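You operate a simulated robot arm through the tools that you are given. There is no shell and no other tool.

You run a simulated robot arm. Do the job below in one go: nothing can be reset, and whatever is moved stays where it is left.

Task
Mix the paint that the note names, at its speed, then switch off.
Fine: Seat the jar in the cup, swing the arm over it, set the dial, switch on and watch till the colour is even.
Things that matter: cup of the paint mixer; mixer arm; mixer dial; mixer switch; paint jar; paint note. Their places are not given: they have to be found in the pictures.

It is judged by the outcome, as a careful person would: the job done as asked, and still so three seconds after it is handed in. It fails if anything else is knocked over, pushed out of place, dropped, spilled or broken.

Robot
A 7-joint arm with a two-finger parallel gripper, fixed in place. Base frame: the origin is on the floor under the middle of its stand, x ahead of it, y to its left, z up. Lengths are in m, angles in rad, forces in N, time in s.
It reaches about 1.372 m from its shoulder. Its first joint turns from -2.601 to 2.601 rad. Payload 3.43 kg.
The tool frame sits at the grasp point between the pads (the TCP): z along the fingers, y along the line on which they close. The tips reach 0.03 m beyond it. Largest opening 0.094 m; finger width 0.028, thickness 0.01; the body of the gripper, 0.05 by 0.096 m, starts 0.055 m behind the TCP.
Orientation is that of the tool frame in the base frame, as a unit quaternion [x, y, z, w]. With the fingers straight down and closing along the base's y, the tool's x points along the base's -x, its y along +y and its z along -z.

Tools
- The arm moves only by the tool apply_moves. Its argument "plan" is a list of rows, each an object (a shift or turn left out is 0, a gripper value left out holds the last) with "angular": the turn, a rotation vector about the base's x, y, z in rad, a list of three; "delta_pos": the shift along the base's x, y, z in cm, a list of three; "jaw": the gripper command, from -1 (fully open) to 1 (shut), values between in proportion. In form: [{"angular": [wx, wy, wz], "delta_pos": [x, y, z], "jaw": jaw}, ...]. A call has 1 to 20 rows; each row shifts and turns the commanded pose from where the row before left it. Each row takes 0.2 s and may step no farther than 0.05 m and 0.15 rad from the row before; otherwise, or with a gripper value out of range, the whole call is refused. A pose out of reach is approached as far as the arm can. The call stops where the force on the tool passes 40 N (or 10 N more than at its start, if that is more) or the arm is blocked; 0.2 s more then pass. The fingers move at their own pace (about 0.045 m/s each) and stop on an object; they squeeze with about 22 N. The grip force told is the motor's: it shows also when the fingers shut on nothing. Time passes only in rows, and 0.2 s behind the last, so rows that do not move let the fingers close. The reply holds the time, the measured pose of the TCP, the force on the tool along the base axes, the opening and the grip force, in the units named above and with some noise, with the torque about the TCP (base axes, N m) and any sound that the robot's microphone picked up.
- Cameras (640 x 400 px; columns grow to the right, rows downward): "scene" is fixed at [0.0512, 0.6503, 1.5139]; the picture's right is [0.10, -0.99, 0.00], its down [-0.83, -0.09, -0.55] and it looks along [0.55, 0.06, -0.84] (base axes); focal length 362 px, centre (320, 200). "wrist" rides on the gripper at [0.076, 0.014, -0.102] in the tool frame; the picture's right is [-0.18, 0.98, 0.00], its down [-0.75, -0.14, -0.64] and it looks along [-0.63, -0.12, 0.77] (tool axes); focal length 243 px, centre (320, 200).
- grab_frame(camera): a new picture of that camera. No time passes.
- point_at(camera, pixels): for up to 12 pixels [column, row] of the newest picture of that camera ("zoom" is the newest enlarged one), the place [x, y, z] in the base frame of the surface seen there, good to about 0.002 m. No time passes.
- enlarge(camera, box): a new picture of the part [left, top, right, bottom] of that camera's present view, enlarged. No time passes.
- job_done(): hands the job in; it is judged then, once.

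Open the gripper and draw the arm clear of the work before you hand the job in, unless the task says otherwise.

The tools are called after "Request:" as a command line: name --argument value ..., lists and objects as JSON in quotes. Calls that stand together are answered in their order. apply_moves: Moves the arm, as the interface text tells. Its arguments: {"type":"object","properties":{"plan":{"type":"array"}},"required":["plan"]} The other tools are called the same way: grab_frame (camera) takes a picture; point_at (camera, pixels) gives the place of the surface under pixels of a picture; enlarge (camera, box) takes an enlarged picture of a part of a camera's view; job_done () hands the job in.

At the start:

```text
time: 0.0
tool_pos: [0.5336, 0.6271, 1.054]
orientation: [0.0, 1.0, 0.001, -0.001]
force: [-0.2, 1.0, 0.7]
moment: [0.01, 0.0, 0.02]
finger_gap: 0.0941
grasp_force: 0.0
```

scene: 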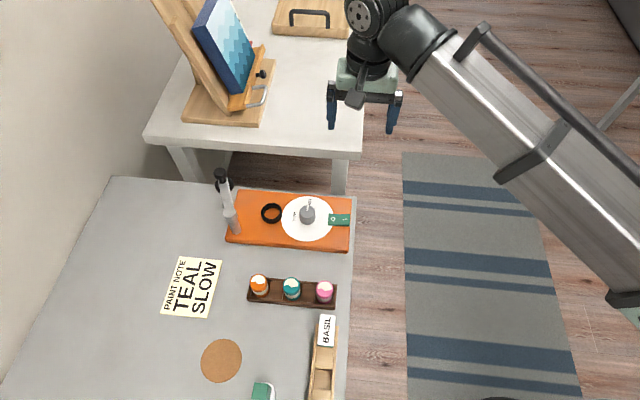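
wrist: 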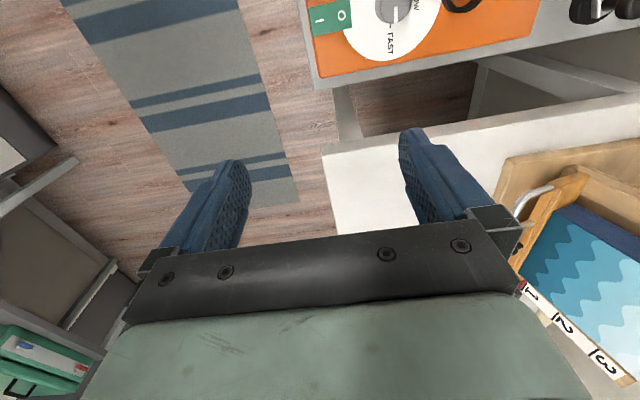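

The note at (190,287) reads "TEAL SLOW"; three jars sit in a tray at (292,290), and the mixer is the orange base at (290,220). I'll enlarge the mixer and the jars to see details.

Request:
enlarge --camera "scene" --box '[200, 160, 370, 266]'

Request:
enlarge --camera "scene" --box '[150, 250, 350, 375]'

```text
3.76 times, centred on (285, 213) of scene
```

zoom: 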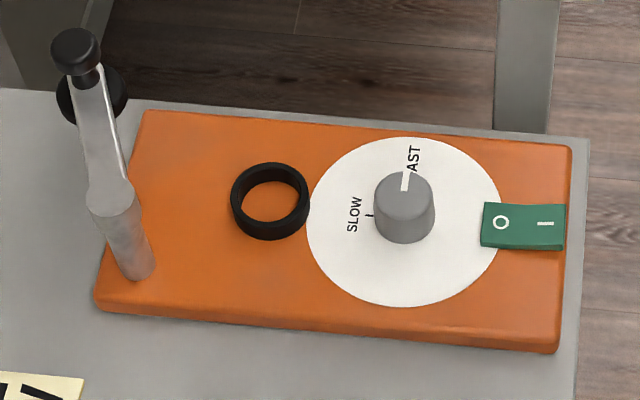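

```text
3.20 times, centred on (250, 312) of scene
```

zoom: 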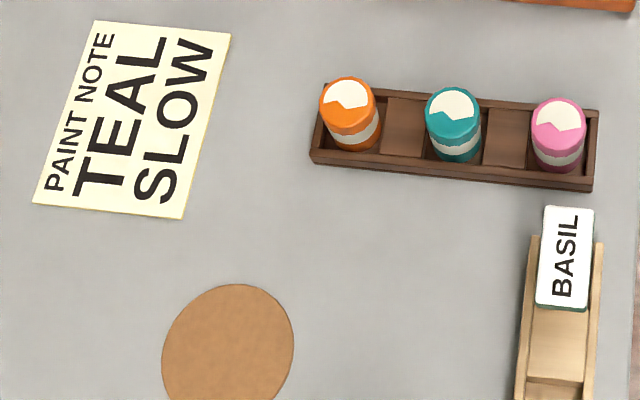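

The jars are orange, teal and pink; the teal one is in the middle. The dial points at FAST now. I'll measure places in the newest zoom of the jars and in the scene picture of the mixer.

Request:
point_at --camera "zoom" --pixels '[[455, 105], [448, 120], [428, 105], [480, 110], [455, 150], [348, 95], [560, 115], [405, 125], [510, 137], [455, 178], [320, 155], [592, 185]]'

Request:
point_at --camera "scene" --pixels '[[272, 214], [262, 212], [281, 212], [272, 203], [271, 222], [308, 207], [308, 215], [334, 219], [345, 219], [236, 230], [230, 212], [221, 173]]'

```text
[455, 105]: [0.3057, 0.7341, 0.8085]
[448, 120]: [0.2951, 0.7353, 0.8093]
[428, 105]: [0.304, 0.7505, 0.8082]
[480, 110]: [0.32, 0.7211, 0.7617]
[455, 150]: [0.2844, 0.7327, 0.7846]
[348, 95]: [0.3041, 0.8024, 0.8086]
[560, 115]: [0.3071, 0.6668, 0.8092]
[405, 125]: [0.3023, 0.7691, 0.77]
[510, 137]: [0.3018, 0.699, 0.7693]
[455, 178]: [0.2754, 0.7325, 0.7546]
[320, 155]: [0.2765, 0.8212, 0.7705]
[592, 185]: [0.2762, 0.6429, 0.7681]
```

```text
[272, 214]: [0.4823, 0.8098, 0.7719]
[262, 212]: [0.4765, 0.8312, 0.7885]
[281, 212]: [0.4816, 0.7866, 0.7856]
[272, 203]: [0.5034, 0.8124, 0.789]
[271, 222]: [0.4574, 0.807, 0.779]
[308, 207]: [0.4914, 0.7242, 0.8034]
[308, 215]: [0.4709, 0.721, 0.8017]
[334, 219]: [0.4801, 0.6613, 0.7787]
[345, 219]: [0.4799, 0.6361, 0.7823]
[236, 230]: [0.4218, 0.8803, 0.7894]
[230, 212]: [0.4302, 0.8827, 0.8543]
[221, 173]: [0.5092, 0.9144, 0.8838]
```

The mixer base top is at z≈0.772, cup ring around (0.48, 0.809), dial at (0.48, 0.722), switch O-side pressed (off), swing arm post near (0.42, 0.88) with its end at (0.51, 0.914). I'll move the gripper back to look at the mixer with the wrist camera.

Request:
apply_moves --plan '[{"delta_pos": [-3.9, 2.6, -1.0], "jaw": -1}, {"delta_pos": [-3.9, 2.6, -1.0]}, {"delta_pos": [-3.9, 2.6, -1.0]}, {"delta_pos": [-3.9, 2.6, -1.0]}, {"delta_pos": [-3.9, 2.6, -1.0]}, {"delta_pos": [0, 0, 0]}]'

Request:
grab_frame --camera "wrist"

Request:
grab_frame --camera "scene"

```text
time: 1.4
tool_pos: [0.337, 0.7558, 1.0036]
orientation: [0.0, 1.0, 0.001, 0.0]
force: [-0.2, 0.3, 0.4]
moment: [-0.01, -0.01, 0.02]
finger_gap: 0.0938
grasp_force: 0.0
```

```text
taken
```

wrist: 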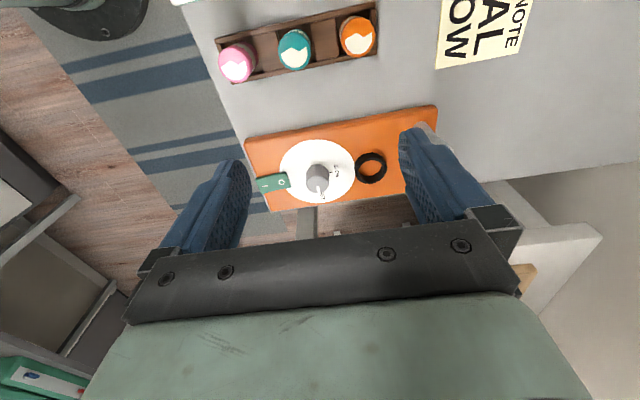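

```text
taken
```

scene: 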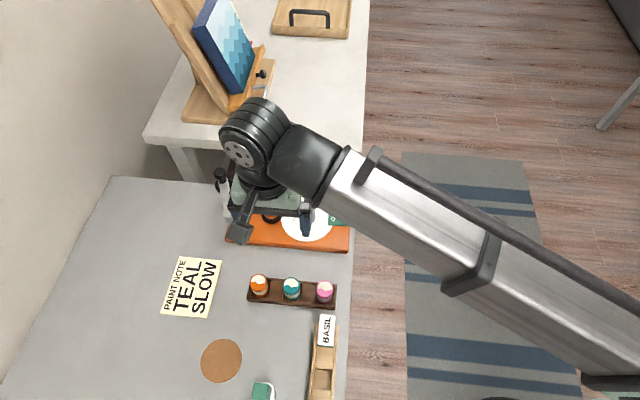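

The mixer shows between the fingers at (340,165). I'll enlarge that part and the jar tray at (295,45).

Request:
enlarge --camera "wrist" --box '[240, 100, 448, 230]'

Request:
point_at --camera "zoom" --pixels '[[285, 200], [240, 215], [250, 265], [300, 212], [405, 180], [400, 210], [360, 210], [440, 210], [402, 250], [65, 255], [125, 245], [320, 300]]'

Request:
enlarge --camera "wrist" --box '[200, 0, 392, 120]'

```text
3.08 times, centred on (344, 165) of wrist
```

zoom: 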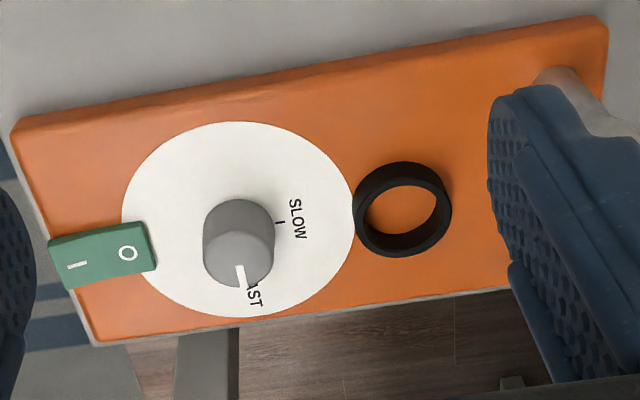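

```text
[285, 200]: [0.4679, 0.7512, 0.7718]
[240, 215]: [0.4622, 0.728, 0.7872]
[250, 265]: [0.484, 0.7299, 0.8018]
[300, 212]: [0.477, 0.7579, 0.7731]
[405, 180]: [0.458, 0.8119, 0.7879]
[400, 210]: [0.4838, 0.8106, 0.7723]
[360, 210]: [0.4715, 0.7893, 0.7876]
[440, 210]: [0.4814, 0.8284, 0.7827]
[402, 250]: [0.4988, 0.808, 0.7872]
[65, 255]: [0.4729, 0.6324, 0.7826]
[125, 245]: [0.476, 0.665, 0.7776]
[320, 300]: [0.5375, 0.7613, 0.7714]
```

```text
3.33 times, centred on (296, 60) of wrist
```

zoom: 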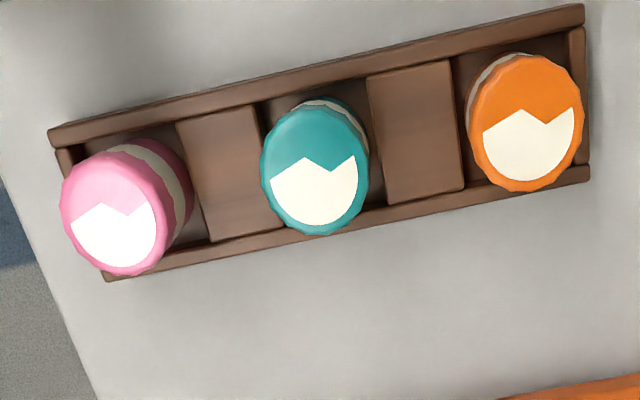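

The teal jar stands in its own bay with solid blocks on either side. I'll measure jar edges, the blocks, the bay floor and the table.

Request:
point_at --camera "zoom" --pixels '[[264, 170], [366, 165], [312, 112], [318, 230], [316, 170], [225, 170], [415, 130], [275, 120], [368, 205], [300, 90], [280, 235], [400, 300]]'

```text
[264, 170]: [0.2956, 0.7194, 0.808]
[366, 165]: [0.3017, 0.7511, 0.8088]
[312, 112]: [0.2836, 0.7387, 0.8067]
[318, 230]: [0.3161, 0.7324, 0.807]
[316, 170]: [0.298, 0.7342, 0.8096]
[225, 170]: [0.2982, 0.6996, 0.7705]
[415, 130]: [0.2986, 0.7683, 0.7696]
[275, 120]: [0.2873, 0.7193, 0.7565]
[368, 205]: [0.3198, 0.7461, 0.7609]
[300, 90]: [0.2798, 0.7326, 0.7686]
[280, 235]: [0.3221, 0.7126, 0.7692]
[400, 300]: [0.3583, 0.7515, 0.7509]
```

The teal jar's centre is about (0.300, 0.735), top z 0.809, with the blocks at z 0.770. I'll narrow the opening to about 0.06 m and move to above it, then check.

Request:
apply_moves --plan '[{"delta_pos": [-1.85, -1.0, -3.0], "jaw": -0.277}, {"delta_pos": [-1.85, -1.0, -3.0]}, {"delta_pos": [0, 0, -3.0]}, {"delta_pos": [0, 0, -2.0]}, {"delta_pos": [0, 0, 0]}]'

Request:
grab_frame --camera "wrist"

```text
time: 2.6
tool_pos: [0.3004, 0.7375, 0.8939]
orientation: [0.0, 1.0, 0.001, 0.0]
force: [0.5, 0.6, -0.2]
moment: [-0.02, -0.01, -0.04]
finger_gap: 0.06
grasp_force: 0.1
```

```text
taken
```

wrist: 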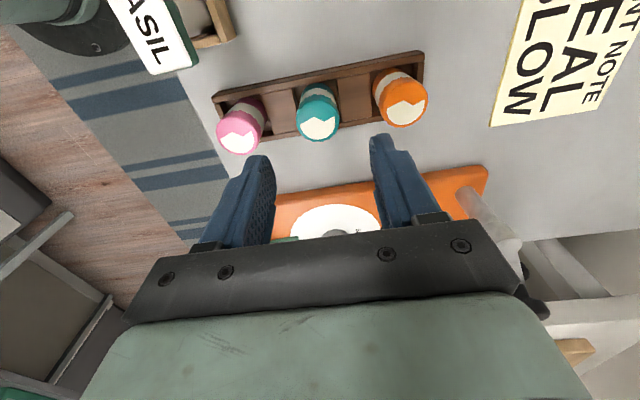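

The fingers stand above the teal jar at (318,120). I'll enlarge to refine the jar's centre.

Request:
enlarge --camera "wrist" --box '[264, 70, 392, 150]'

```text
5.00 times, centred on (328, 110) of wrist
```

zoom: 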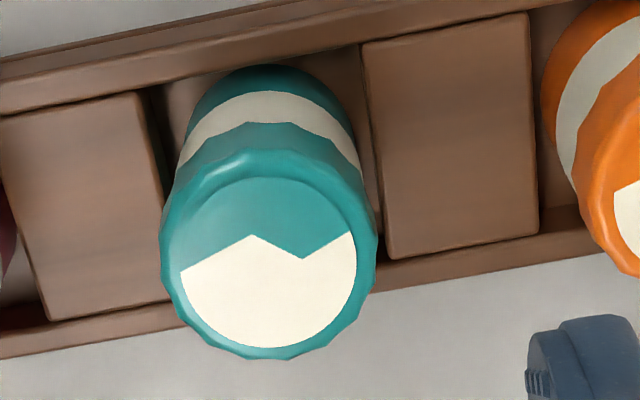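

The lid's rim is clear here. I'll measure points around it.

Request:
point_at --camera "zoom" --pixels '[[182, 272], [355, 245], [268, 345], [262, 185], [268, 264], [165, 250], [372, 250], [265, 356], [270, 100], [185, 145], [350, 140], [80, 200]]'

```text
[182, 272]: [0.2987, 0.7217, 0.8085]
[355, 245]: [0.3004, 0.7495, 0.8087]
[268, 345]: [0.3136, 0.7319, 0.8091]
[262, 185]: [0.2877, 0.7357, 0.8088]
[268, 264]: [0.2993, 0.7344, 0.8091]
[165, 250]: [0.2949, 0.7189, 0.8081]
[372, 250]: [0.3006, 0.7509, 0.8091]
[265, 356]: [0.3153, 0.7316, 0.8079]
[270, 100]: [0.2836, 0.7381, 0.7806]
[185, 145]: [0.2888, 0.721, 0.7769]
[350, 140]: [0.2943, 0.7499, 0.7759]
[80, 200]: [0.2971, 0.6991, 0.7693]
```

The jar's centre is about (0.3005, 0.7353). I'll correct y by −2 mm and descend to TCP z≈0.806, leaving the tips at 0.776 above the blocks.

Request:
apply_moves --plan '[{"delta_pos": [-0.05, -0.2, -2.5]}, {"delta_pos": [0, 0, -2.5]}, {"delta_pos": [0, 0, -2.0]}, {"delta_pos": [0, 0, -1.0]}, {"delta_pos": [0, 0, -0.8]}, {"delta_pos": [0, 0, 0]}]'

Request:
grab_frame --camera "wrist"

```text
time: 4.0
tool_pos: [0.2995, 0.7354, 0.8066]
orientation: [-0.001, 1.0, 0.001, 0.0]
force: [0.6, -0.2, 0.3]
moment: [0.0, 0.0, -0.02]
finger_gap: 0.0602
grasp_force: 0.1
```

```text
taken
```

wrist: 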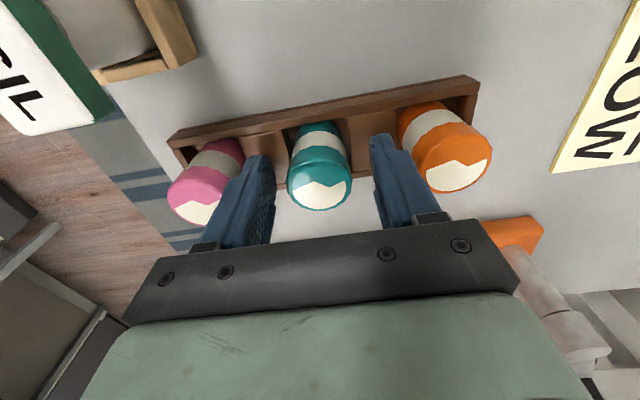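

The fingers straddle the teal jar at (320,170) with clear room to the pink and orange ones. I'll close on it.

Request:
apply_moves --plan '[{"delta_pos": [0, 0, 0], "jaw": 0.3}, {"delta_pos": [0, 0, 0], "jaw": 0.6}, {"delta_pos": [0, 0, 0], "jaw": 0.6}, {"delta_pos": [0, 0, 0], "jaw": 1}, {"delta_pos": [0, 0, 0], "jaw": 1}]'

Request:
grab_frame --camera "wrist"

```text
time: 5.2
tool_pos: [0.2996, 0.7355, 0.8066]
orientation: [0.0, 1.0, 0.001, 0.0]
force: [0.2, 0.0, -0.9]
moment: [-0.03, -0.01, 0.01]
finger_gap: 0.034
grasp_force: 21.8
```

```text
taken
```

wrist: 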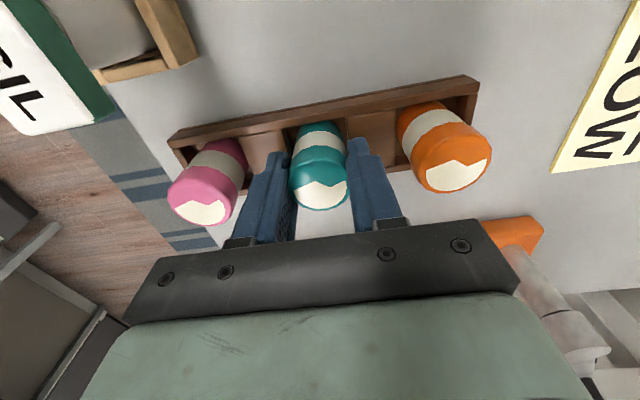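

The jar is held (gap 0.034, 21.8 N). I'll lift it straight up.

Request:
apply_moves --plan '[{"delta_pos": [0, 0, 1.0]}, {"delta_pos": [0, 0, 1.5]}, {"delta_pos": [0, 0, 2.5]}, {"delta_pos": [0, 0, 3.0]}, {"delta_pos": [0, 0, 3.0]}, {"delta_pos": [0, 0, 2.0]}, {"delta_pos": [0, 0, 0]}]'

Request:
grab_frame --camera "wrist"

Request:
grab_frame --camera "scene"

```text
time: 6.8
tool_pos: [0.3014, 0.7339, 0.9354]
orientation: [0.0, 1.0, 0.001, 0.0]
force: [-0.4, -0.4, -1.0]
moment: [-0.02, -0.01, 0.01]
finger_gap: 0.034
grasp_force: 21.8
```

```text
taken
```

wrist: 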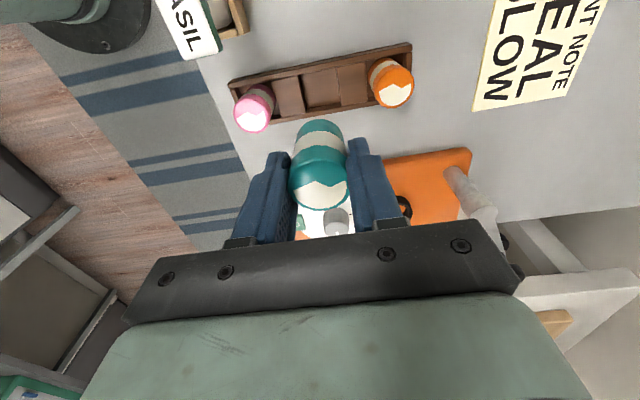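

```text
taken
```

scene: 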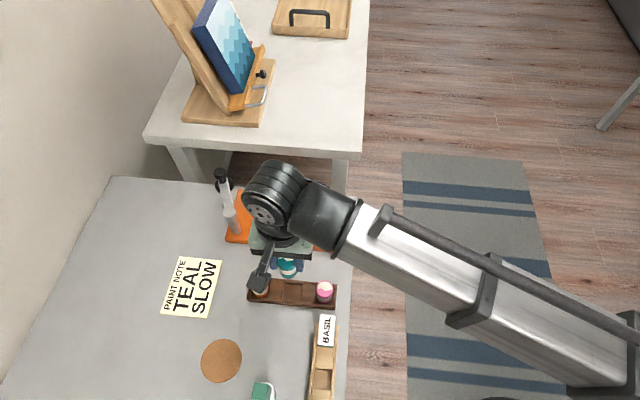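

The jar came out cleanly and the other two stay put. I'll carry it toward the mixer, stopping short at about (0.43, 0.76) to view the cup beside the held jar.

Request:
apply_moves --plan '[{"delta_pos": [2.5, 0.5, 0.5]}, {"delta_pos": [3.5, 0.7, 0.5]}, {"delta_pos": [3.5, 0.7, 0.5]}, {"delta_pos": [3.0, 0.6, 0]}, {"delta_pos": [0, 0, 0]}, {"delta_pos": [0, 0, 0]}]'

Request:
grab_frame --camera "wrist"

```text
time: 8.2
tool_pos: [0.4262, 0.7586, 0.9518]
orientation: [0.0, 1.0, 0.001, 0.0]
force: [0.6, -0.3, -1.6]
moment: [0.02, -0.01, 0.02]
finger_gap: 0.0344
grasp_force: 21.5
```

```text
taken
```

wrist: 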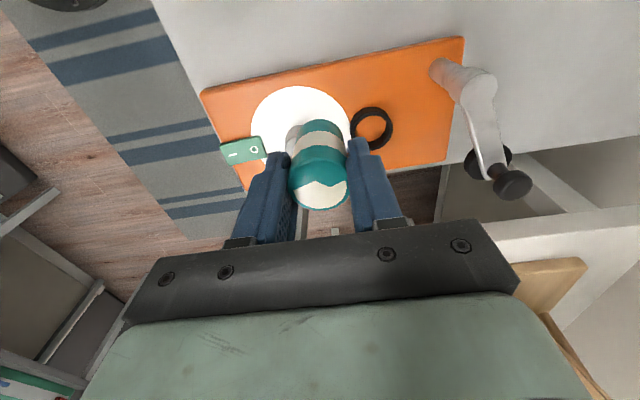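

The cup ring is clear at (371,128) and the mixer arm is visible at (485,125). I'll enlarge both.

Request:
enlarge --camera "wrist" --box '[339, 98, 403, 138]'

Request:
point_at --camera "zoom" --pixels '[[160, 280], [490, 280], [320, 130], [320, 200], [230, 180], [420, 180], [330, 290], [170, 220], [480, 220], [320, 300], [125, 300], [535, 300]]'

Request:
enlarge --camera "wrist" --box '[416, 40, 560, 210]'

```text
10.00 times, centred on (371, 118) of wrist
```

zoom: 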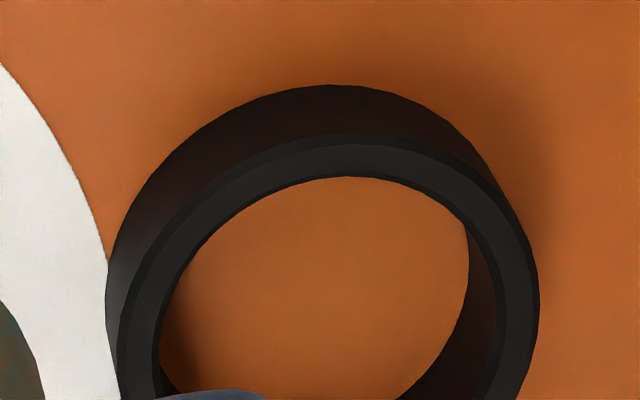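

```text
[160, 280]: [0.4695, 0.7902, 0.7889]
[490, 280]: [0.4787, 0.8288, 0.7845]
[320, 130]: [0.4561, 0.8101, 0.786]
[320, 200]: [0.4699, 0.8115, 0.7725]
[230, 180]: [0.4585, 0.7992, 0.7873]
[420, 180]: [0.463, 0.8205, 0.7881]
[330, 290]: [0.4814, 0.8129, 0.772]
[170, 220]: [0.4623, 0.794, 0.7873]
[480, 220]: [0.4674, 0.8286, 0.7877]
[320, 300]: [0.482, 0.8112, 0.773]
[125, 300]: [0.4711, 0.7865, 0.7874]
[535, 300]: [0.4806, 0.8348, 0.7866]
```

```text
2.35 times, centred on (488, 125) of wrist
```

zoom: 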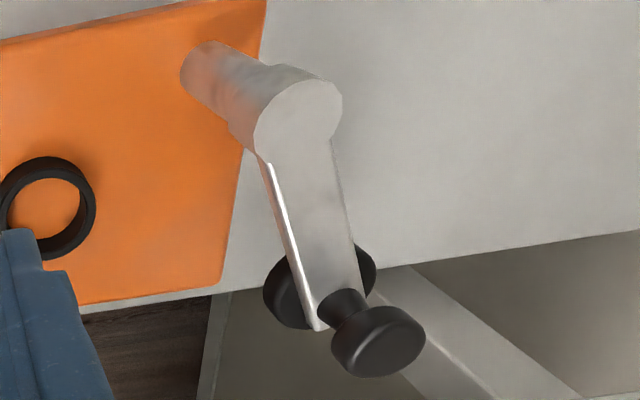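

The ring's outer radius is about 0.025, inner about 0.0195. I'll measure the mixer arm points in this zoom, and look at the ring from the scene camera too.

Request:
point_at --camera "zoom" --pixels '[[300, 115], [205, 65], [280, 85], [335, 110], [300, 200], [330, 260], [275, 200], [345, 215], [375, 340], [345, 305], [285, 295], [370, 265]]'

Request:
enlarge --camera "scene" --box '[200, 160, 296, 220]'

```text
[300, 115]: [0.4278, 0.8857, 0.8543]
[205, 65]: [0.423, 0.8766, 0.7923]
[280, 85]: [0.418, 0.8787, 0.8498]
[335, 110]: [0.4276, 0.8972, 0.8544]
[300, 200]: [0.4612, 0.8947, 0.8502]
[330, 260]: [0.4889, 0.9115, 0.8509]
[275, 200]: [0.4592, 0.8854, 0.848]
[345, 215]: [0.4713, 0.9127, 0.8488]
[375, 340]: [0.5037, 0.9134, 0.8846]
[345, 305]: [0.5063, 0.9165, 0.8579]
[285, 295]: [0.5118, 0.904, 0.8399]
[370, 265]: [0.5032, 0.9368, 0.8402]
```

```text
6.67 times, centred on (248, 190) of scene
```

zoom: 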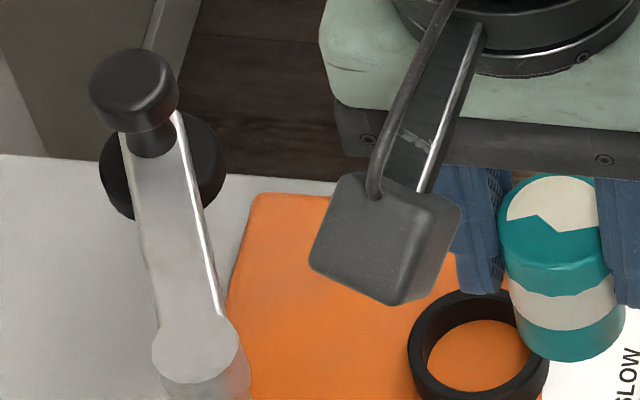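

Arm pivot cap is near (0.43, 0.886, 0.854), its handle knob at (0.507, 0.914, top 0.885), with the pad below at z≈0.84. Now I'll measure the pivot cap in this zoom, then the whole ring.

Request:
point_at --camera "zoom" --pixels '[[195, 350], [155, 350], [237, 350], [195, 318], [195, 380], [132, 85], [92, 95], [175, 80], [150, 140], [210, 160], [110, 190], [205, 260]]'

Request:
enlarge --camera "scene" --box '[248, 195, 304, 230]'

```text
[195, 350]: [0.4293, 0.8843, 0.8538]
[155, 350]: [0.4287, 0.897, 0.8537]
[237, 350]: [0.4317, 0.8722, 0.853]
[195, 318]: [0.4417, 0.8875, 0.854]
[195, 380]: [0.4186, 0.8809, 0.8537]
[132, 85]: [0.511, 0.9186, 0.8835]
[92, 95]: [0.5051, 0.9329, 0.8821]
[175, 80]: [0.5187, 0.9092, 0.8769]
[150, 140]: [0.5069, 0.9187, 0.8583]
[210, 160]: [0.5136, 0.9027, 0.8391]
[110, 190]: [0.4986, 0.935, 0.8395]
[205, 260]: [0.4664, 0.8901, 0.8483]
```

```text
11.43 times, centred on (276, 212) of scene
```

zoom: 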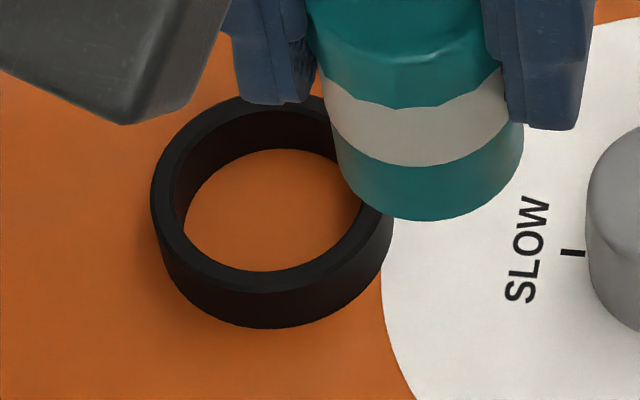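

I have a full view of the ring in this zoom. I'll measure points along its top rim to fit the centre.

Request:
point_at --camera "zoom" --pixels '[[163, 200], [172, 235], [195, 262], [230, 280], [270, 284], [310, 275], [345, 255], [375, 225], [175, 160], [200, 128], [235, 107], [265, 101]]'

```text
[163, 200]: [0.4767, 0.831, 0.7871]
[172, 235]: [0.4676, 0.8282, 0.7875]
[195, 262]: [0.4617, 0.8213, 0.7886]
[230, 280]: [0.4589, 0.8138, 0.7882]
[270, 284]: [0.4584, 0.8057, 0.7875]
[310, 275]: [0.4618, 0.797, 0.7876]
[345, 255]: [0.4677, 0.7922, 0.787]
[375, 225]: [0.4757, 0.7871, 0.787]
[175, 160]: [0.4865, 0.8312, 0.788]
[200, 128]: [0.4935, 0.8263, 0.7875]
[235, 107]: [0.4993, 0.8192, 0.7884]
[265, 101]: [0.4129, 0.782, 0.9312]
```

The ring's centre fits to about (0.480, 0.809). I'll move the jar above it at the present height and then measure the lid.

Request:
apply_moves --plan '[{"delta_pos": [1.8, 1.6, 0]}, {"delta_pos": [1.8, 1.6, 0]}, {"delta_pos": [1.8, 1.7, 0]}, {"delta_pos": [0, 0, 0]}, {"delta_pos": [0, 0, 0]}, {"delta_pos": [0, 0, 0]}]'

Request:
grab_frame --camera "wrist"

Request:
enlarge --camera "wrist" --box '[272, 120, 368, 220]'

Request:
grab_frame --camera "scene"

```text
time: 9.6
tool_pos: [0.4798, 0.8084, 0.9538]
orientation: [0.0, 1.0, 0.0, 0.0]
force: [-0.5, -0.4, -0.8]
moment: [0.0, -0.03, 0.0]
finger_gap: 0.034
grasp_force: 21.5
```

```text
taken
```

wrist: 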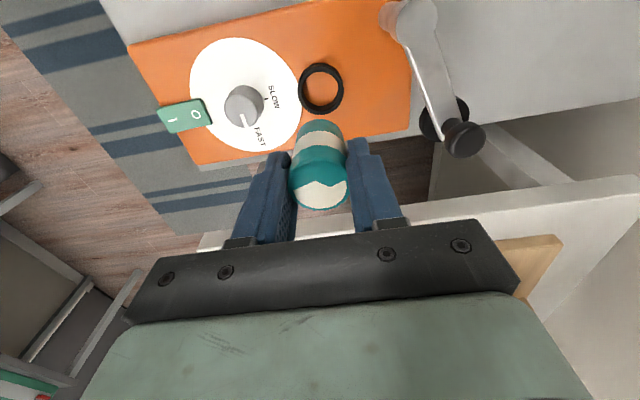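

```text
4.00 times, centred on (320, 170) of wrist
```

zoom: 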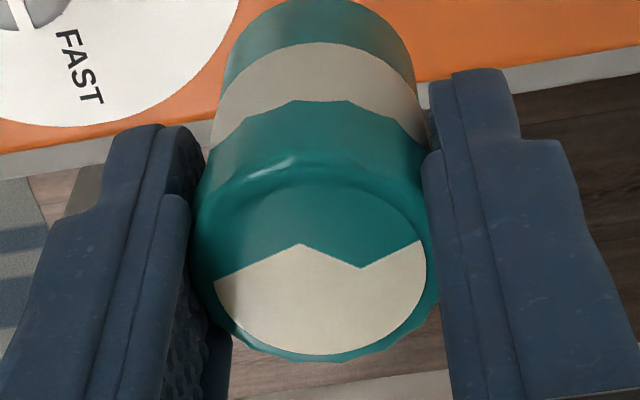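

```text
taken
```

scene: 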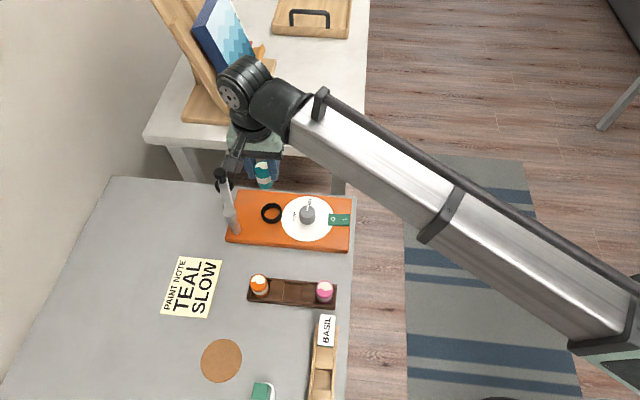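

The jar hangs above the cup; the ring at (320,90) is fully visible. I'll measure the lid's inner disc in this zoom.

Request:
point_at --camera "zoom" --pixels '[[217, 285], [425, 255], [325, 352], [310, 188], [320, 268], [260, 205], [400, 320], [245, 330], [390, 205], [230, 80], [410, 85], [320, 40]]'

Request:
enlarge --camera "wrist" --box '[280, 55, 368, 120]'

```text
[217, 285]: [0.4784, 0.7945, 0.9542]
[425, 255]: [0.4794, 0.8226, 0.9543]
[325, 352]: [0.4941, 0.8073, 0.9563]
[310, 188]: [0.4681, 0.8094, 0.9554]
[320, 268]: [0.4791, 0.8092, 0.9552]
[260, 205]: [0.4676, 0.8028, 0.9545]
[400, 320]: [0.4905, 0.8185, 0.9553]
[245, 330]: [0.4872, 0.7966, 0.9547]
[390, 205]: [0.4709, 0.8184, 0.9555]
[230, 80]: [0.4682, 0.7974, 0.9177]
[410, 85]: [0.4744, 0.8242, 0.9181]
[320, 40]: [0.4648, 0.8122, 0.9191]
```

```text
6.15 times, centred on (324, 88) of wrist
```

zoom: 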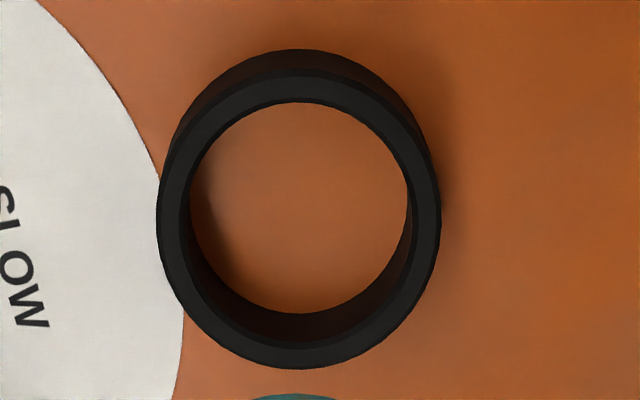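

The lid's centre is about (0.4796, 0.8088) at z 0.955. I'll measure the ring once more from this nearly overhead view.

Request:
point_at --camera "zoom" --pixels '[[173, 220], [425, 220], [300, 88], [298, 355], [205, 135], [392, 135], [205, 310], [390, 310], [191, 210], [408, 210], [298, 104], [300, 200]]'

```text
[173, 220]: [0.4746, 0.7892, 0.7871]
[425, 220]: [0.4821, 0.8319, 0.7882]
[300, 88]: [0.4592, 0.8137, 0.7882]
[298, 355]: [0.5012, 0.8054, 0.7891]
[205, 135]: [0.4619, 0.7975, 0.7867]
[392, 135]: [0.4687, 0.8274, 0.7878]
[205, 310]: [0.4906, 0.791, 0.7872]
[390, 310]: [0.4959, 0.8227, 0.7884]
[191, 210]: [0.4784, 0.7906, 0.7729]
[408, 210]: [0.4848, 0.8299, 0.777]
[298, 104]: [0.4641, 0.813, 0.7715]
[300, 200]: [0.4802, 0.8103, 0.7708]
```

The ring centre averages to (0.4798, 0.8095), so I'll shift y by +0.7 mm and lower the jar to just above the ring.

Request:
apply_moves --plan '[{"delta_pos": [0.02, 0.07, -3.0]}, {"delta_pos": [0, 0, -3.0]}, {"delta_pos": [0, 0, -2.5]}, {"delta_pos": [0, 0, -1.5]}, {"delta_pos": [0, 0, -0.5]}, {"delta_pos": [0, 0, 0]}, {"delta_pos": [0, 0, 0]}]'

Request:
grab_frame --camera "wrist"

Request:
enlarge --camera "wrist" --box '[256, 90, 384, 220]'

Request:
enlarge --camera "scene" --box '[220, 165, 316, 225]'

```text
time: 11.2
tool_pos: [0.4817, 0.8099, 0.8467]
orientation: [0.0, 1.0, 0.001, 0.001]
force: [0.6, -0.6, -0.9]
moment: [0.02, 0.01, 0.0]
finger_gap: 0.0344
grasp_force: 21.4
```

```text
taken
```

wrist: 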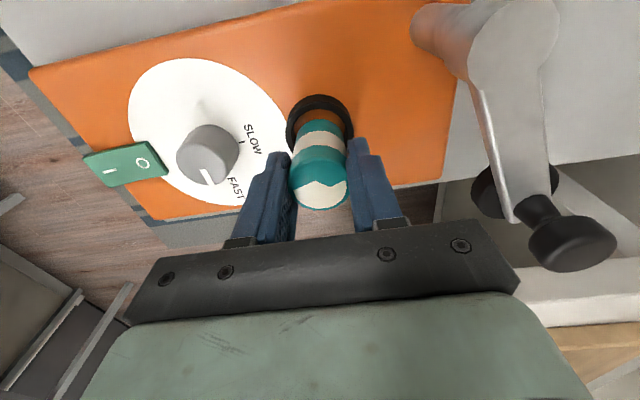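

```text
3.08 times, centred on (320, 155) of wrist
```

zoom: 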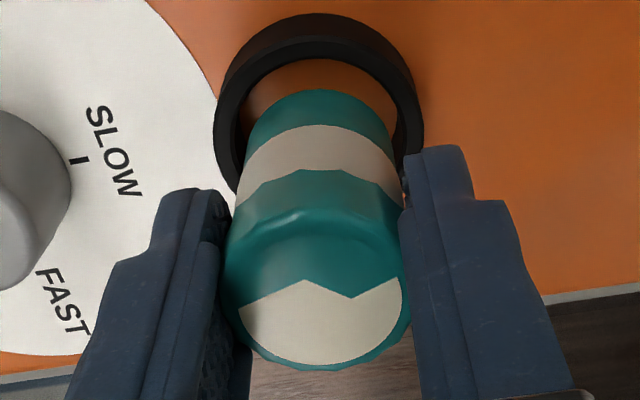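

```text
6.67 times, centred on (268, 195) of scene
```

zoom: 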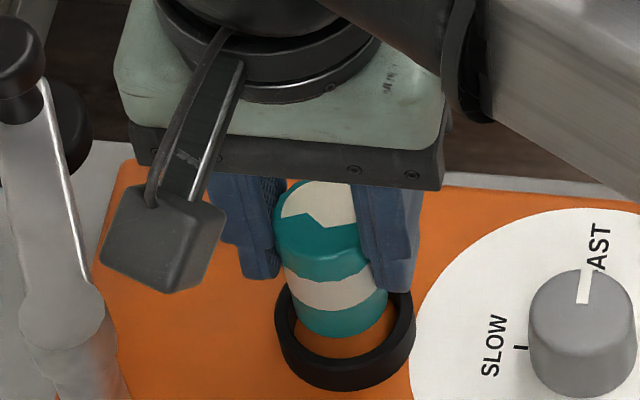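

The jar sits concentric over the ring in both views. I'll lower it slowly into the cup, about 2.2 cm.

Request:
apply_moves --plan '[{"delta_pos": [0, 0, -0.5]}, {"delta_pos": [0, 0, -0.5]}, {"delta_pos": [0, 0, -0.4]}, {"delta_pos": [0, 0, -0.3]}, {"delta_pos": [0, 0, -0.2]}, {"delta_pos": [0, 0, 0]}]'

Request:
enlarge --camera "scene" --box '[220, 165, 316, 225]'

Request:
enlarge --camera "wrist" --box '[256, 90, 384, 220]'

```text
time: 12.6
tool_pos: [0.4797, 0.8097, 0.8275]
orientation: [0.0, 1.0, 0.0, 0.001]
force: [-0.4, 0.1, 0.2]
moment: [0.04, -0.01, 0.02]
finger_gap: 0.0341
grasp_force: 22.3
```

```text
6.67 times, centred on (268, 195) of scene
```

zoom: 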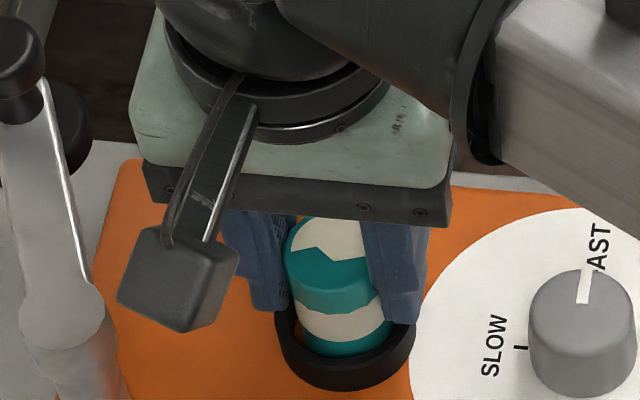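

```text
3.08 times, centred on (320, 155) of wrist
```

zoom: 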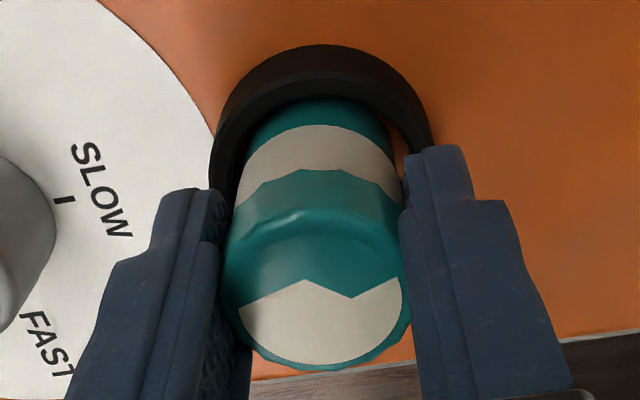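

The jar's base is inside the ring without contact yet. I'll lower in 1–2 mm steps until it touches the floor.

Request:
apply_moves --plan '[{"delta_pos": [0, 0, -0.2]}, {"delta_pos": [0, 0, -0.1]}, {"delta_pos": [0, 0, 0]}]'

```text
time: 13.4
tool_pos: [0.4797, 0.8091, 0.8236]
orientation: [0.0, 1.0, 0.0, 0.0]
force: [0.0, -0.5, -1.0]
moment: [0.01, -0.01, 0.03]
finger_gap: 0.034
grasp_force: 22.1
```

No contact force yet at z≈0.824, so I'll continue by small steps.

Request:
apply_moves --plan '[{"delta_pos": [0, 0, -0.1]}, {"delta_pos": [0, 0, -0.1]}, {"delta_pos": [0, 0, 0]}]'

Request:
enlarge --camera "wrist" --box '[256, 90, 384, 220]'

Request:
point_at --camera "zoom" --pixels '[[320, 320], [300, 250], [300, 70]]'

```text
time: 14.2
tool_pos: [0.4813, 0.8103, 0.8224]
orientation: [0.0, 1.0, 0.001, 0.0]
force: [0.9, -3.1, 11.8]
moment: [-0.24, 0.0, 0.01]
finger_gap: 0.034
grasp_force: 21.7
```

```text
3.08 times, centred on (320, 155) of wrist
```

zoom: 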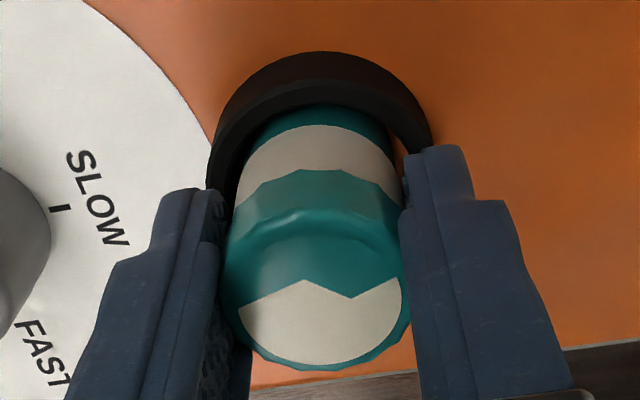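

```text
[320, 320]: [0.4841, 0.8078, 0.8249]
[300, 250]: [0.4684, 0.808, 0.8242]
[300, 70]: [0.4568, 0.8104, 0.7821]
```

Contact: 11.8 N upward and the lid is at z≈0.825, matching a jar seated on the cup floor at 0.772. I'll ease up 1 mm to relieve the load and open the fingers gently to 0.06 m.

Request:
apply_moves --plan '[{"delta_pos": [0, 0, 0.1]}, {"delta_pos": [0, 0, 0], "jaw": 0.2}, {"delta_pos": [0, 0, 0], "jaw": 0.0}, {"delta_pos": [0, 0, 0], "jaw": -0.277}, {"delta_pos": [0, 0, 0]}]'

Request:
enlarge --camera "wrist" --box '[256, 90, 384, 220]'

Request:
point_at --camera "zoom" --pixels '[[320, 320], [260, 310], [390, 290], [325, 355], [310, 225]]'

```text
time: 15.4
tool_pos: [0.4808, 0.8093, 0.8231]
orientation: [0.0, 1.0, 0.0, 0.0]
force: [0.4, -0.3, 0.1]
moment: [-0.01, -0.04, 0.0]
finger_gap: 0.06
grasp_force: 0.1
```

```text
3.08 times, centred on (320, 155) of wrist
```

zoom: 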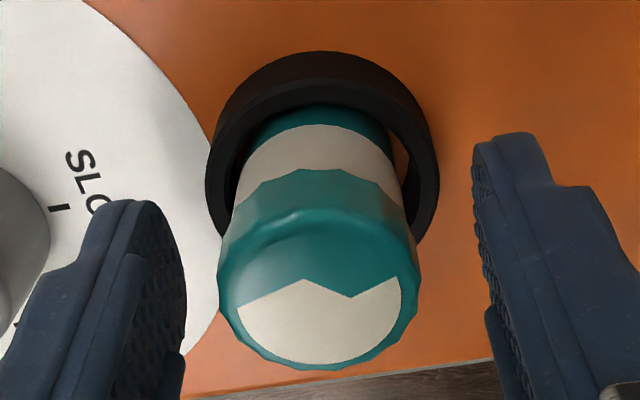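

```text
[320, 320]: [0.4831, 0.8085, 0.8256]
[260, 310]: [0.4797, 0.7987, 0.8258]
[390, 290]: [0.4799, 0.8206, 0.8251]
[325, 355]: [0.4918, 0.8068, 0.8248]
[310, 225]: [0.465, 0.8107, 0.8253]
```

The jar stands level and free in the cup (lid z≈0.825 all round). I'll rise straight up clear of it.

Request:
apply_moves --plan '[{"delta_pos": [0, 0, 1.5]}, {"delta_pos": [0, 0, 3.0]}, {"delta_pos": [0, 0, 3.5]}, {"delta_pos": [0, 0, 3.0]}, {"delta_pos": [0, 0, 2.0]}, {"delta_pos": [-1, 2.5, 2]}, {"delta_pos": [-1, 2.5, 0]}, {"delta_pos": [0, 0, 0]}]'

Request:
grab_frame --camera "wrist"

Request:
grab_frame --camera "scene"

```text
time: 17.2
tool_pos: [0.4598, 0.8596, 0.9726]
orientation: [0.001, 1.0, 0.0, 0.0]
force: [-0.4, 0.6, 0.5]
moment: [0.03, 0.0, 0.0]
finger_gap: 0.0602
grasp_force: 0.1
```

```text
taken
```

wrist: 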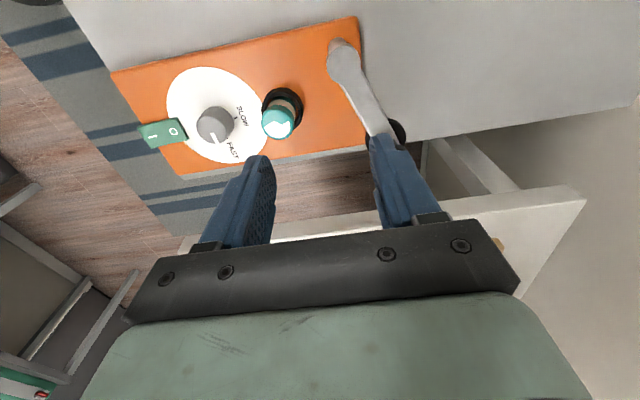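

```text
taken
```

scene: 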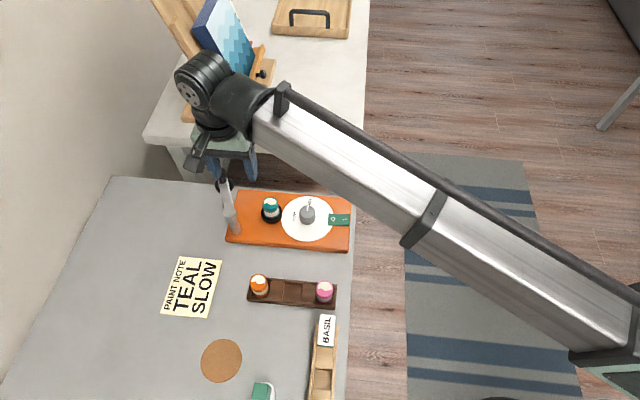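

The jar stands alone in the cup at (271,209). The knob is hidden behind the right finger in the wrist view; I'll check the nearby easel's place before I move over the handle.

Request:
point_at --camera "scene" --pixels '[[262, 76], [232, 20], [265, 95], [190, 118], [240, 68], [160, 20], [202, 15], [150, 138], [228, 150], [222, 175], [271, 205], [237, 228]]'

```text
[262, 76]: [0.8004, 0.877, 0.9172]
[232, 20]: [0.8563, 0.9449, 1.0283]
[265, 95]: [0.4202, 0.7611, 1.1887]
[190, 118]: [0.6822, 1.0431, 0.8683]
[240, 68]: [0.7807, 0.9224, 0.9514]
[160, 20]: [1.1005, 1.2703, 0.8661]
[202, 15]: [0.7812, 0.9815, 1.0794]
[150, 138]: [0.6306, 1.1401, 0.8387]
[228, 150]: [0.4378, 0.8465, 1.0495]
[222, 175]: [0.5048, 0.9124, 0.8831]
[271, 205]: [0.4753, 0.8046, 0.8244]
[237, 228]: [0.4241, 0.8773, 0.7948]
```

The easel is beyond x≈0.68, so there is room. I'll shift to y≈0.92 so the handle shows between the fingers.

Request:
apply_moves --plan '[{"delta_pos": [-0.3, 3.0, 0.5], "jaw": -0.3}, {"delta_pos": [-0.3, 3.0, 0.5]}, {"delta_pos": [0, 0, 0]}, {"delta_pos": [0, 0, 0]}]'

Request:
grab_frame --camera "wrist"

Request:
enlarge --camera "wrist" --box '[250, 20, 400, 220]'

```text
time: 18.2
tool_pos: [0.4543, 0.9187, 0.9832]
orientation: [0.0, 1.0, 0.001, 0.001]
force: [0.2, -1.0, -0.4]
moment: [0.0, 0.0, -0.01]
finger_gap: 0.0609
grasp_force: 0.0
```

```text
taken
```

wrist: 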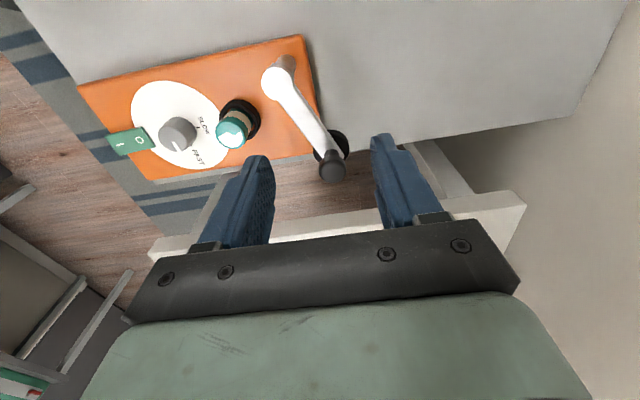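

```text
2.00 times, centred on (325, 120) of wrist
```

zoom: 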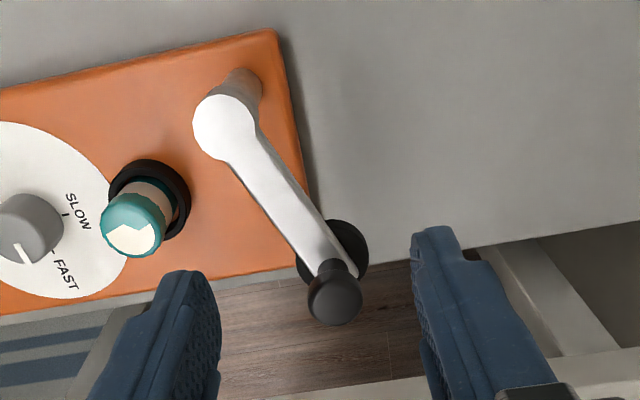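

The handle knob is at zoom (335,297), the pivot cap at (225,128), and the pad pokes out at (345,245). I'll enlarge the knob for a precise centre.

Request:
enlarge --camera "wrist" --box '[288, 115, 384, 195]'

Request:
enlarge --camera "wrist" --box '[240, 50, 368, 130]'

```text
5.00 times, centred on (336, 155) of wrist
```

zoom: 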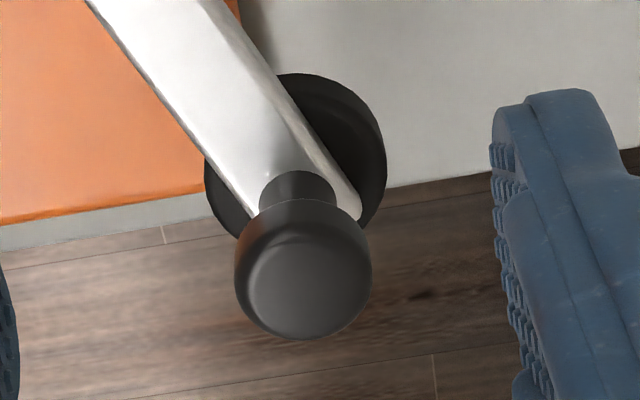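

```text
5.00 times, centred on (304, 90) of wrist
```

zoom: 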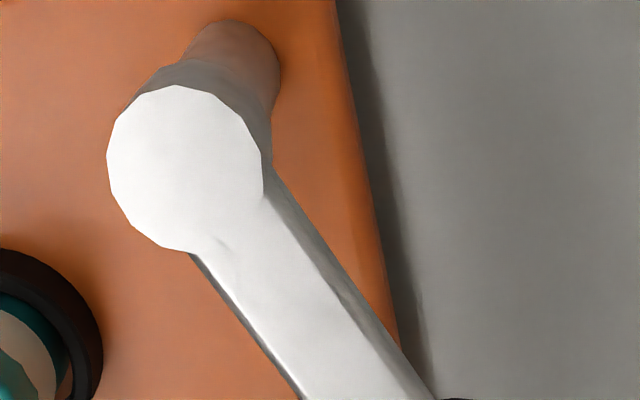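

I'll measure the pivot cap in the newest zoom and the knob and pad through the wrist picture.

Request:
point_at --camera "zoom" --pixels '[[112, 165], [260, 165], [178, 90], [185, 247], [185, 168], [250, 300], [340, 300], [300, 300]]'

Request:
point_at --camera "wrist" --pixels '[[333.2, 172], [323, 172], [343.5, 172], [333, 165], [333, 181], [314, 152], [348, 148], [332, 131], [347, 140], [331, 152], [318, 145], [340, 157]]'

```text
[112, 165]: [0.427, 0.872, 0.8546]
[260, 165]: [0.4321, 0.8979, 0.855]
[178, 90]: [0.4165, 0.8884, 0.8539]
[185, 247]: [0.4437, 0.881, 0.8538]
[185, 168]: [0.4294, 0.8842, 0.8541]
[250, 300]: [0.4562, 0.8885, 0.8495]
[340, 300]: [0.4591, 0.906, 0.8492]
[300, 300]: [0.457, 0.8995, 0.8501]
```

```text
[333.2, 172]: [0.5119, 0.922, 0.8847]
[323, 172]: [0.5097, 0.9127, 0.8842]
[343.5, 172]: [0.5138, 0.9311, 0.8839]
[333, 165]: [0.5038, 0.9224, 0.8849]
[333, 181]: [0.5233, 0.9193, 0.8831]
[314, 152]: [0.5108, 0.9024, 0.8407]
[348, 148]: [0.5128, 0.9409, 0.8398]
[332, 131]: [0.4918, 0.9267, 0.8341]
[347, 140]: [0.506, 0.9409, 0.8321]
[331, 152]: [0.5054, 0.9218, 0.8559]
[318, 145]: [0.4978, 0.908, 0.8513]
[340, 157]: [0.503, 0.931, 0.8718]
```

Pivot (0.430, 0.885), knob centre (0.512, 0.9217), top 0.8845, radius about 0.09 — the same as the cup's distance (0.090). Swing needed is about −80.6°. I'll go above the knob, turning +0.42 rad so the fingers close across the arm.

Request:
apply_moves --plan '[{"delta_pos": [1.92, 0.07, 0], "angular": [0, 0, 0.14]}, {"delta_pos": [1.92, 0.06, 0], "angular": [0, 0, 0.14]}, {"delta_pos": [1.93, 0.06, -1.5], "angular": [0, 0, 0.14]}, {"delta_pos": [0, 0, -2.0]}, {"delta_pos": [0, 0, -2.0]}, {"delta_pos": [0, 0, 0]}, {"delta_pos": [0, 0, 0]}]'

Request:
grab_frame --camera "wrist"

Request:
grab_frame --camera "scene"

```text
time: 19.8
tool_pos: [0.511, 0.9224, 0.928]
orientation: [-0.207, 0.978, 0.001, -0.001]
force: [-0.3, 0.1, -0.2]
moment: [0.02, -0.05, -0.01]
finger_gap: 0.0609
grasp_force: 0.1
```

```text
taken
```

wrist: 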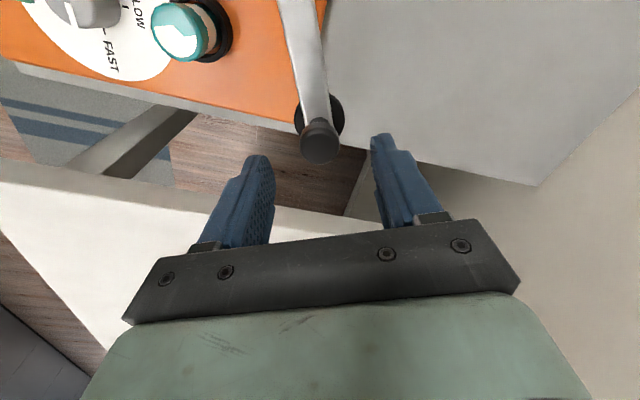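

```text
taken
```

scene: 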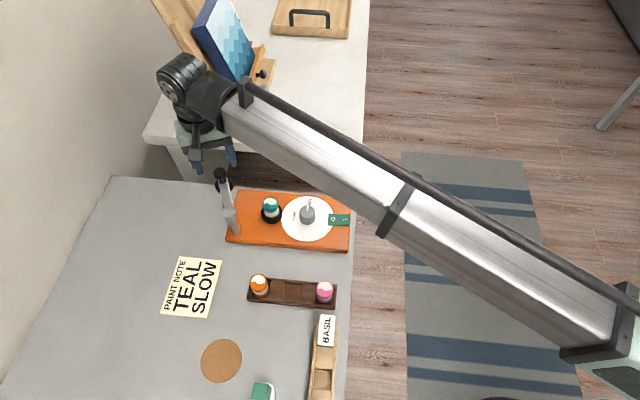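

The knob sits midway between the finger tips at (320,142). I'll confirm its centre before I descend.

Request:
enlarge --camera "wrist" --box '[256, 90, 384, 170]'

Request:
point_at --camera "zoom" --pixels '[[320, 285], [255, 280], [385, 280], [320, 225], [320, 340], [320, 255], [320, 100], [280, 50], [350, 50]]'

```text
5.00 times, centred on (320, 130) of wrist
```

zoom: 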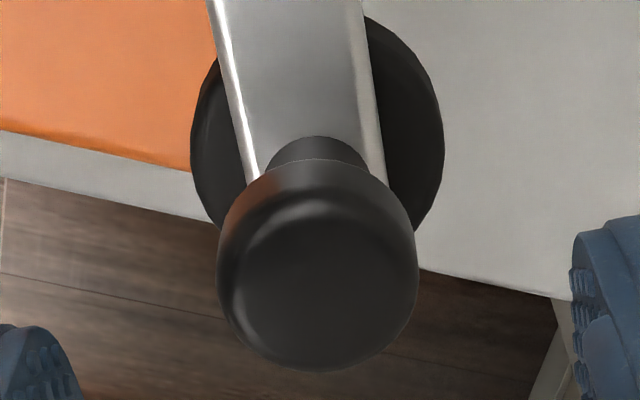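

```text
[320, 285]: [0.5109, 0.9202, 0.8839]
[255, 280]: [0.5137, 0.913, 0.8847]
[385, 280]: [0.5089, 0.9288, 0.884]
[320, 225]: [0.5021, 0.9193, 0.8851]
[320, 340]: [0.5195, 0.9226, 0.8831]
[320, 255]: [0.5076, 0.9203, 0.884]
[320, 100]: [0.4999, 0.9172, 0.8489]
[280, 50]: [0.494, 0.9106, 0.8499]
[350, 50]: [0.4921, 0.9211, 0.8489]
```

The knob centre is (0.511, 0.921), matching the tool. I'll descend 4.6 cm so the pads flank the knob with the tips just above the pad disc, then close.

Request:
apply_moves --plan '[{"delta_pos": [0, 0, -1.5]}, {"delta_pos": [0, 0, -1.5]}, {"delta_pos": [0, 0, -1.0]}, {"delta_pos": [0, 0, -0.6]}, {"delta_pos": [0, 0, 0]}]'

Request:
grab_frame --camera "wrist"

```text
time: 21.0
tool_pos: [0.5121, 0.9217, 0.8826]
orientation: [-0.207, 0.978, 0.001, 0.0]
force: [0.1, 0.3, 0.5]
moment: [0.0, 0.01, 0.01]
finger_gap: 0.061
grasp_force: 0.0
```

```text
taken
```

wrist: 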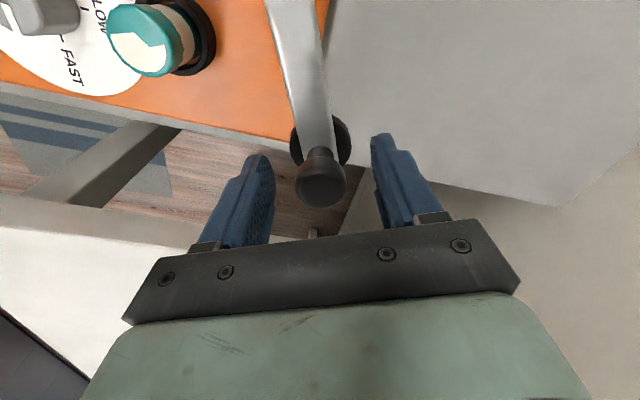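

The knob is between the fingers at (320,180), with no contact. I'll close on it gently.

Request:
apply_moves --plan '[{"delta_pos": [0, 0, 0], "jaw": 0.2}, {"delta_pos": [0, 0, 0], "jaw": 0.4}, {"delta_pos": [0, 0, 0], "jaw": 0.6}, {"delta_pos": [0, 0, 0], "jaw": 0.6}]'

Request:
grab_frame --camera "wrist"

```text
time: 22.0
tool_pos: [0.5119, 0.9203, 0.883]
orientation: [-0.208, 0.978, 0.001, 0.0]
force: [-0.8, 0.0, -0.2]
moment: [-0.18, -0.08, -0.04]
finger_gap: 0.0278
grasp_force: 45.4
```

```text
taken
```

wrist: 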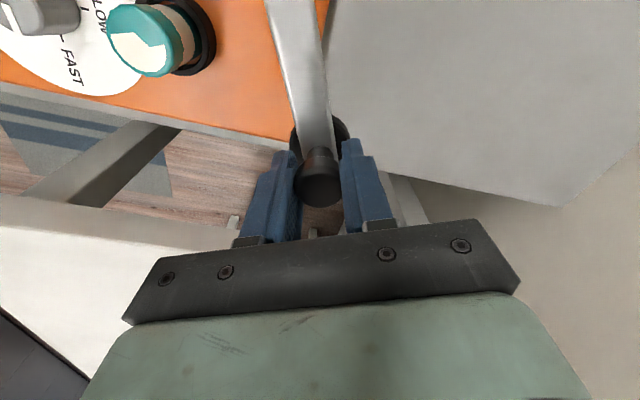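

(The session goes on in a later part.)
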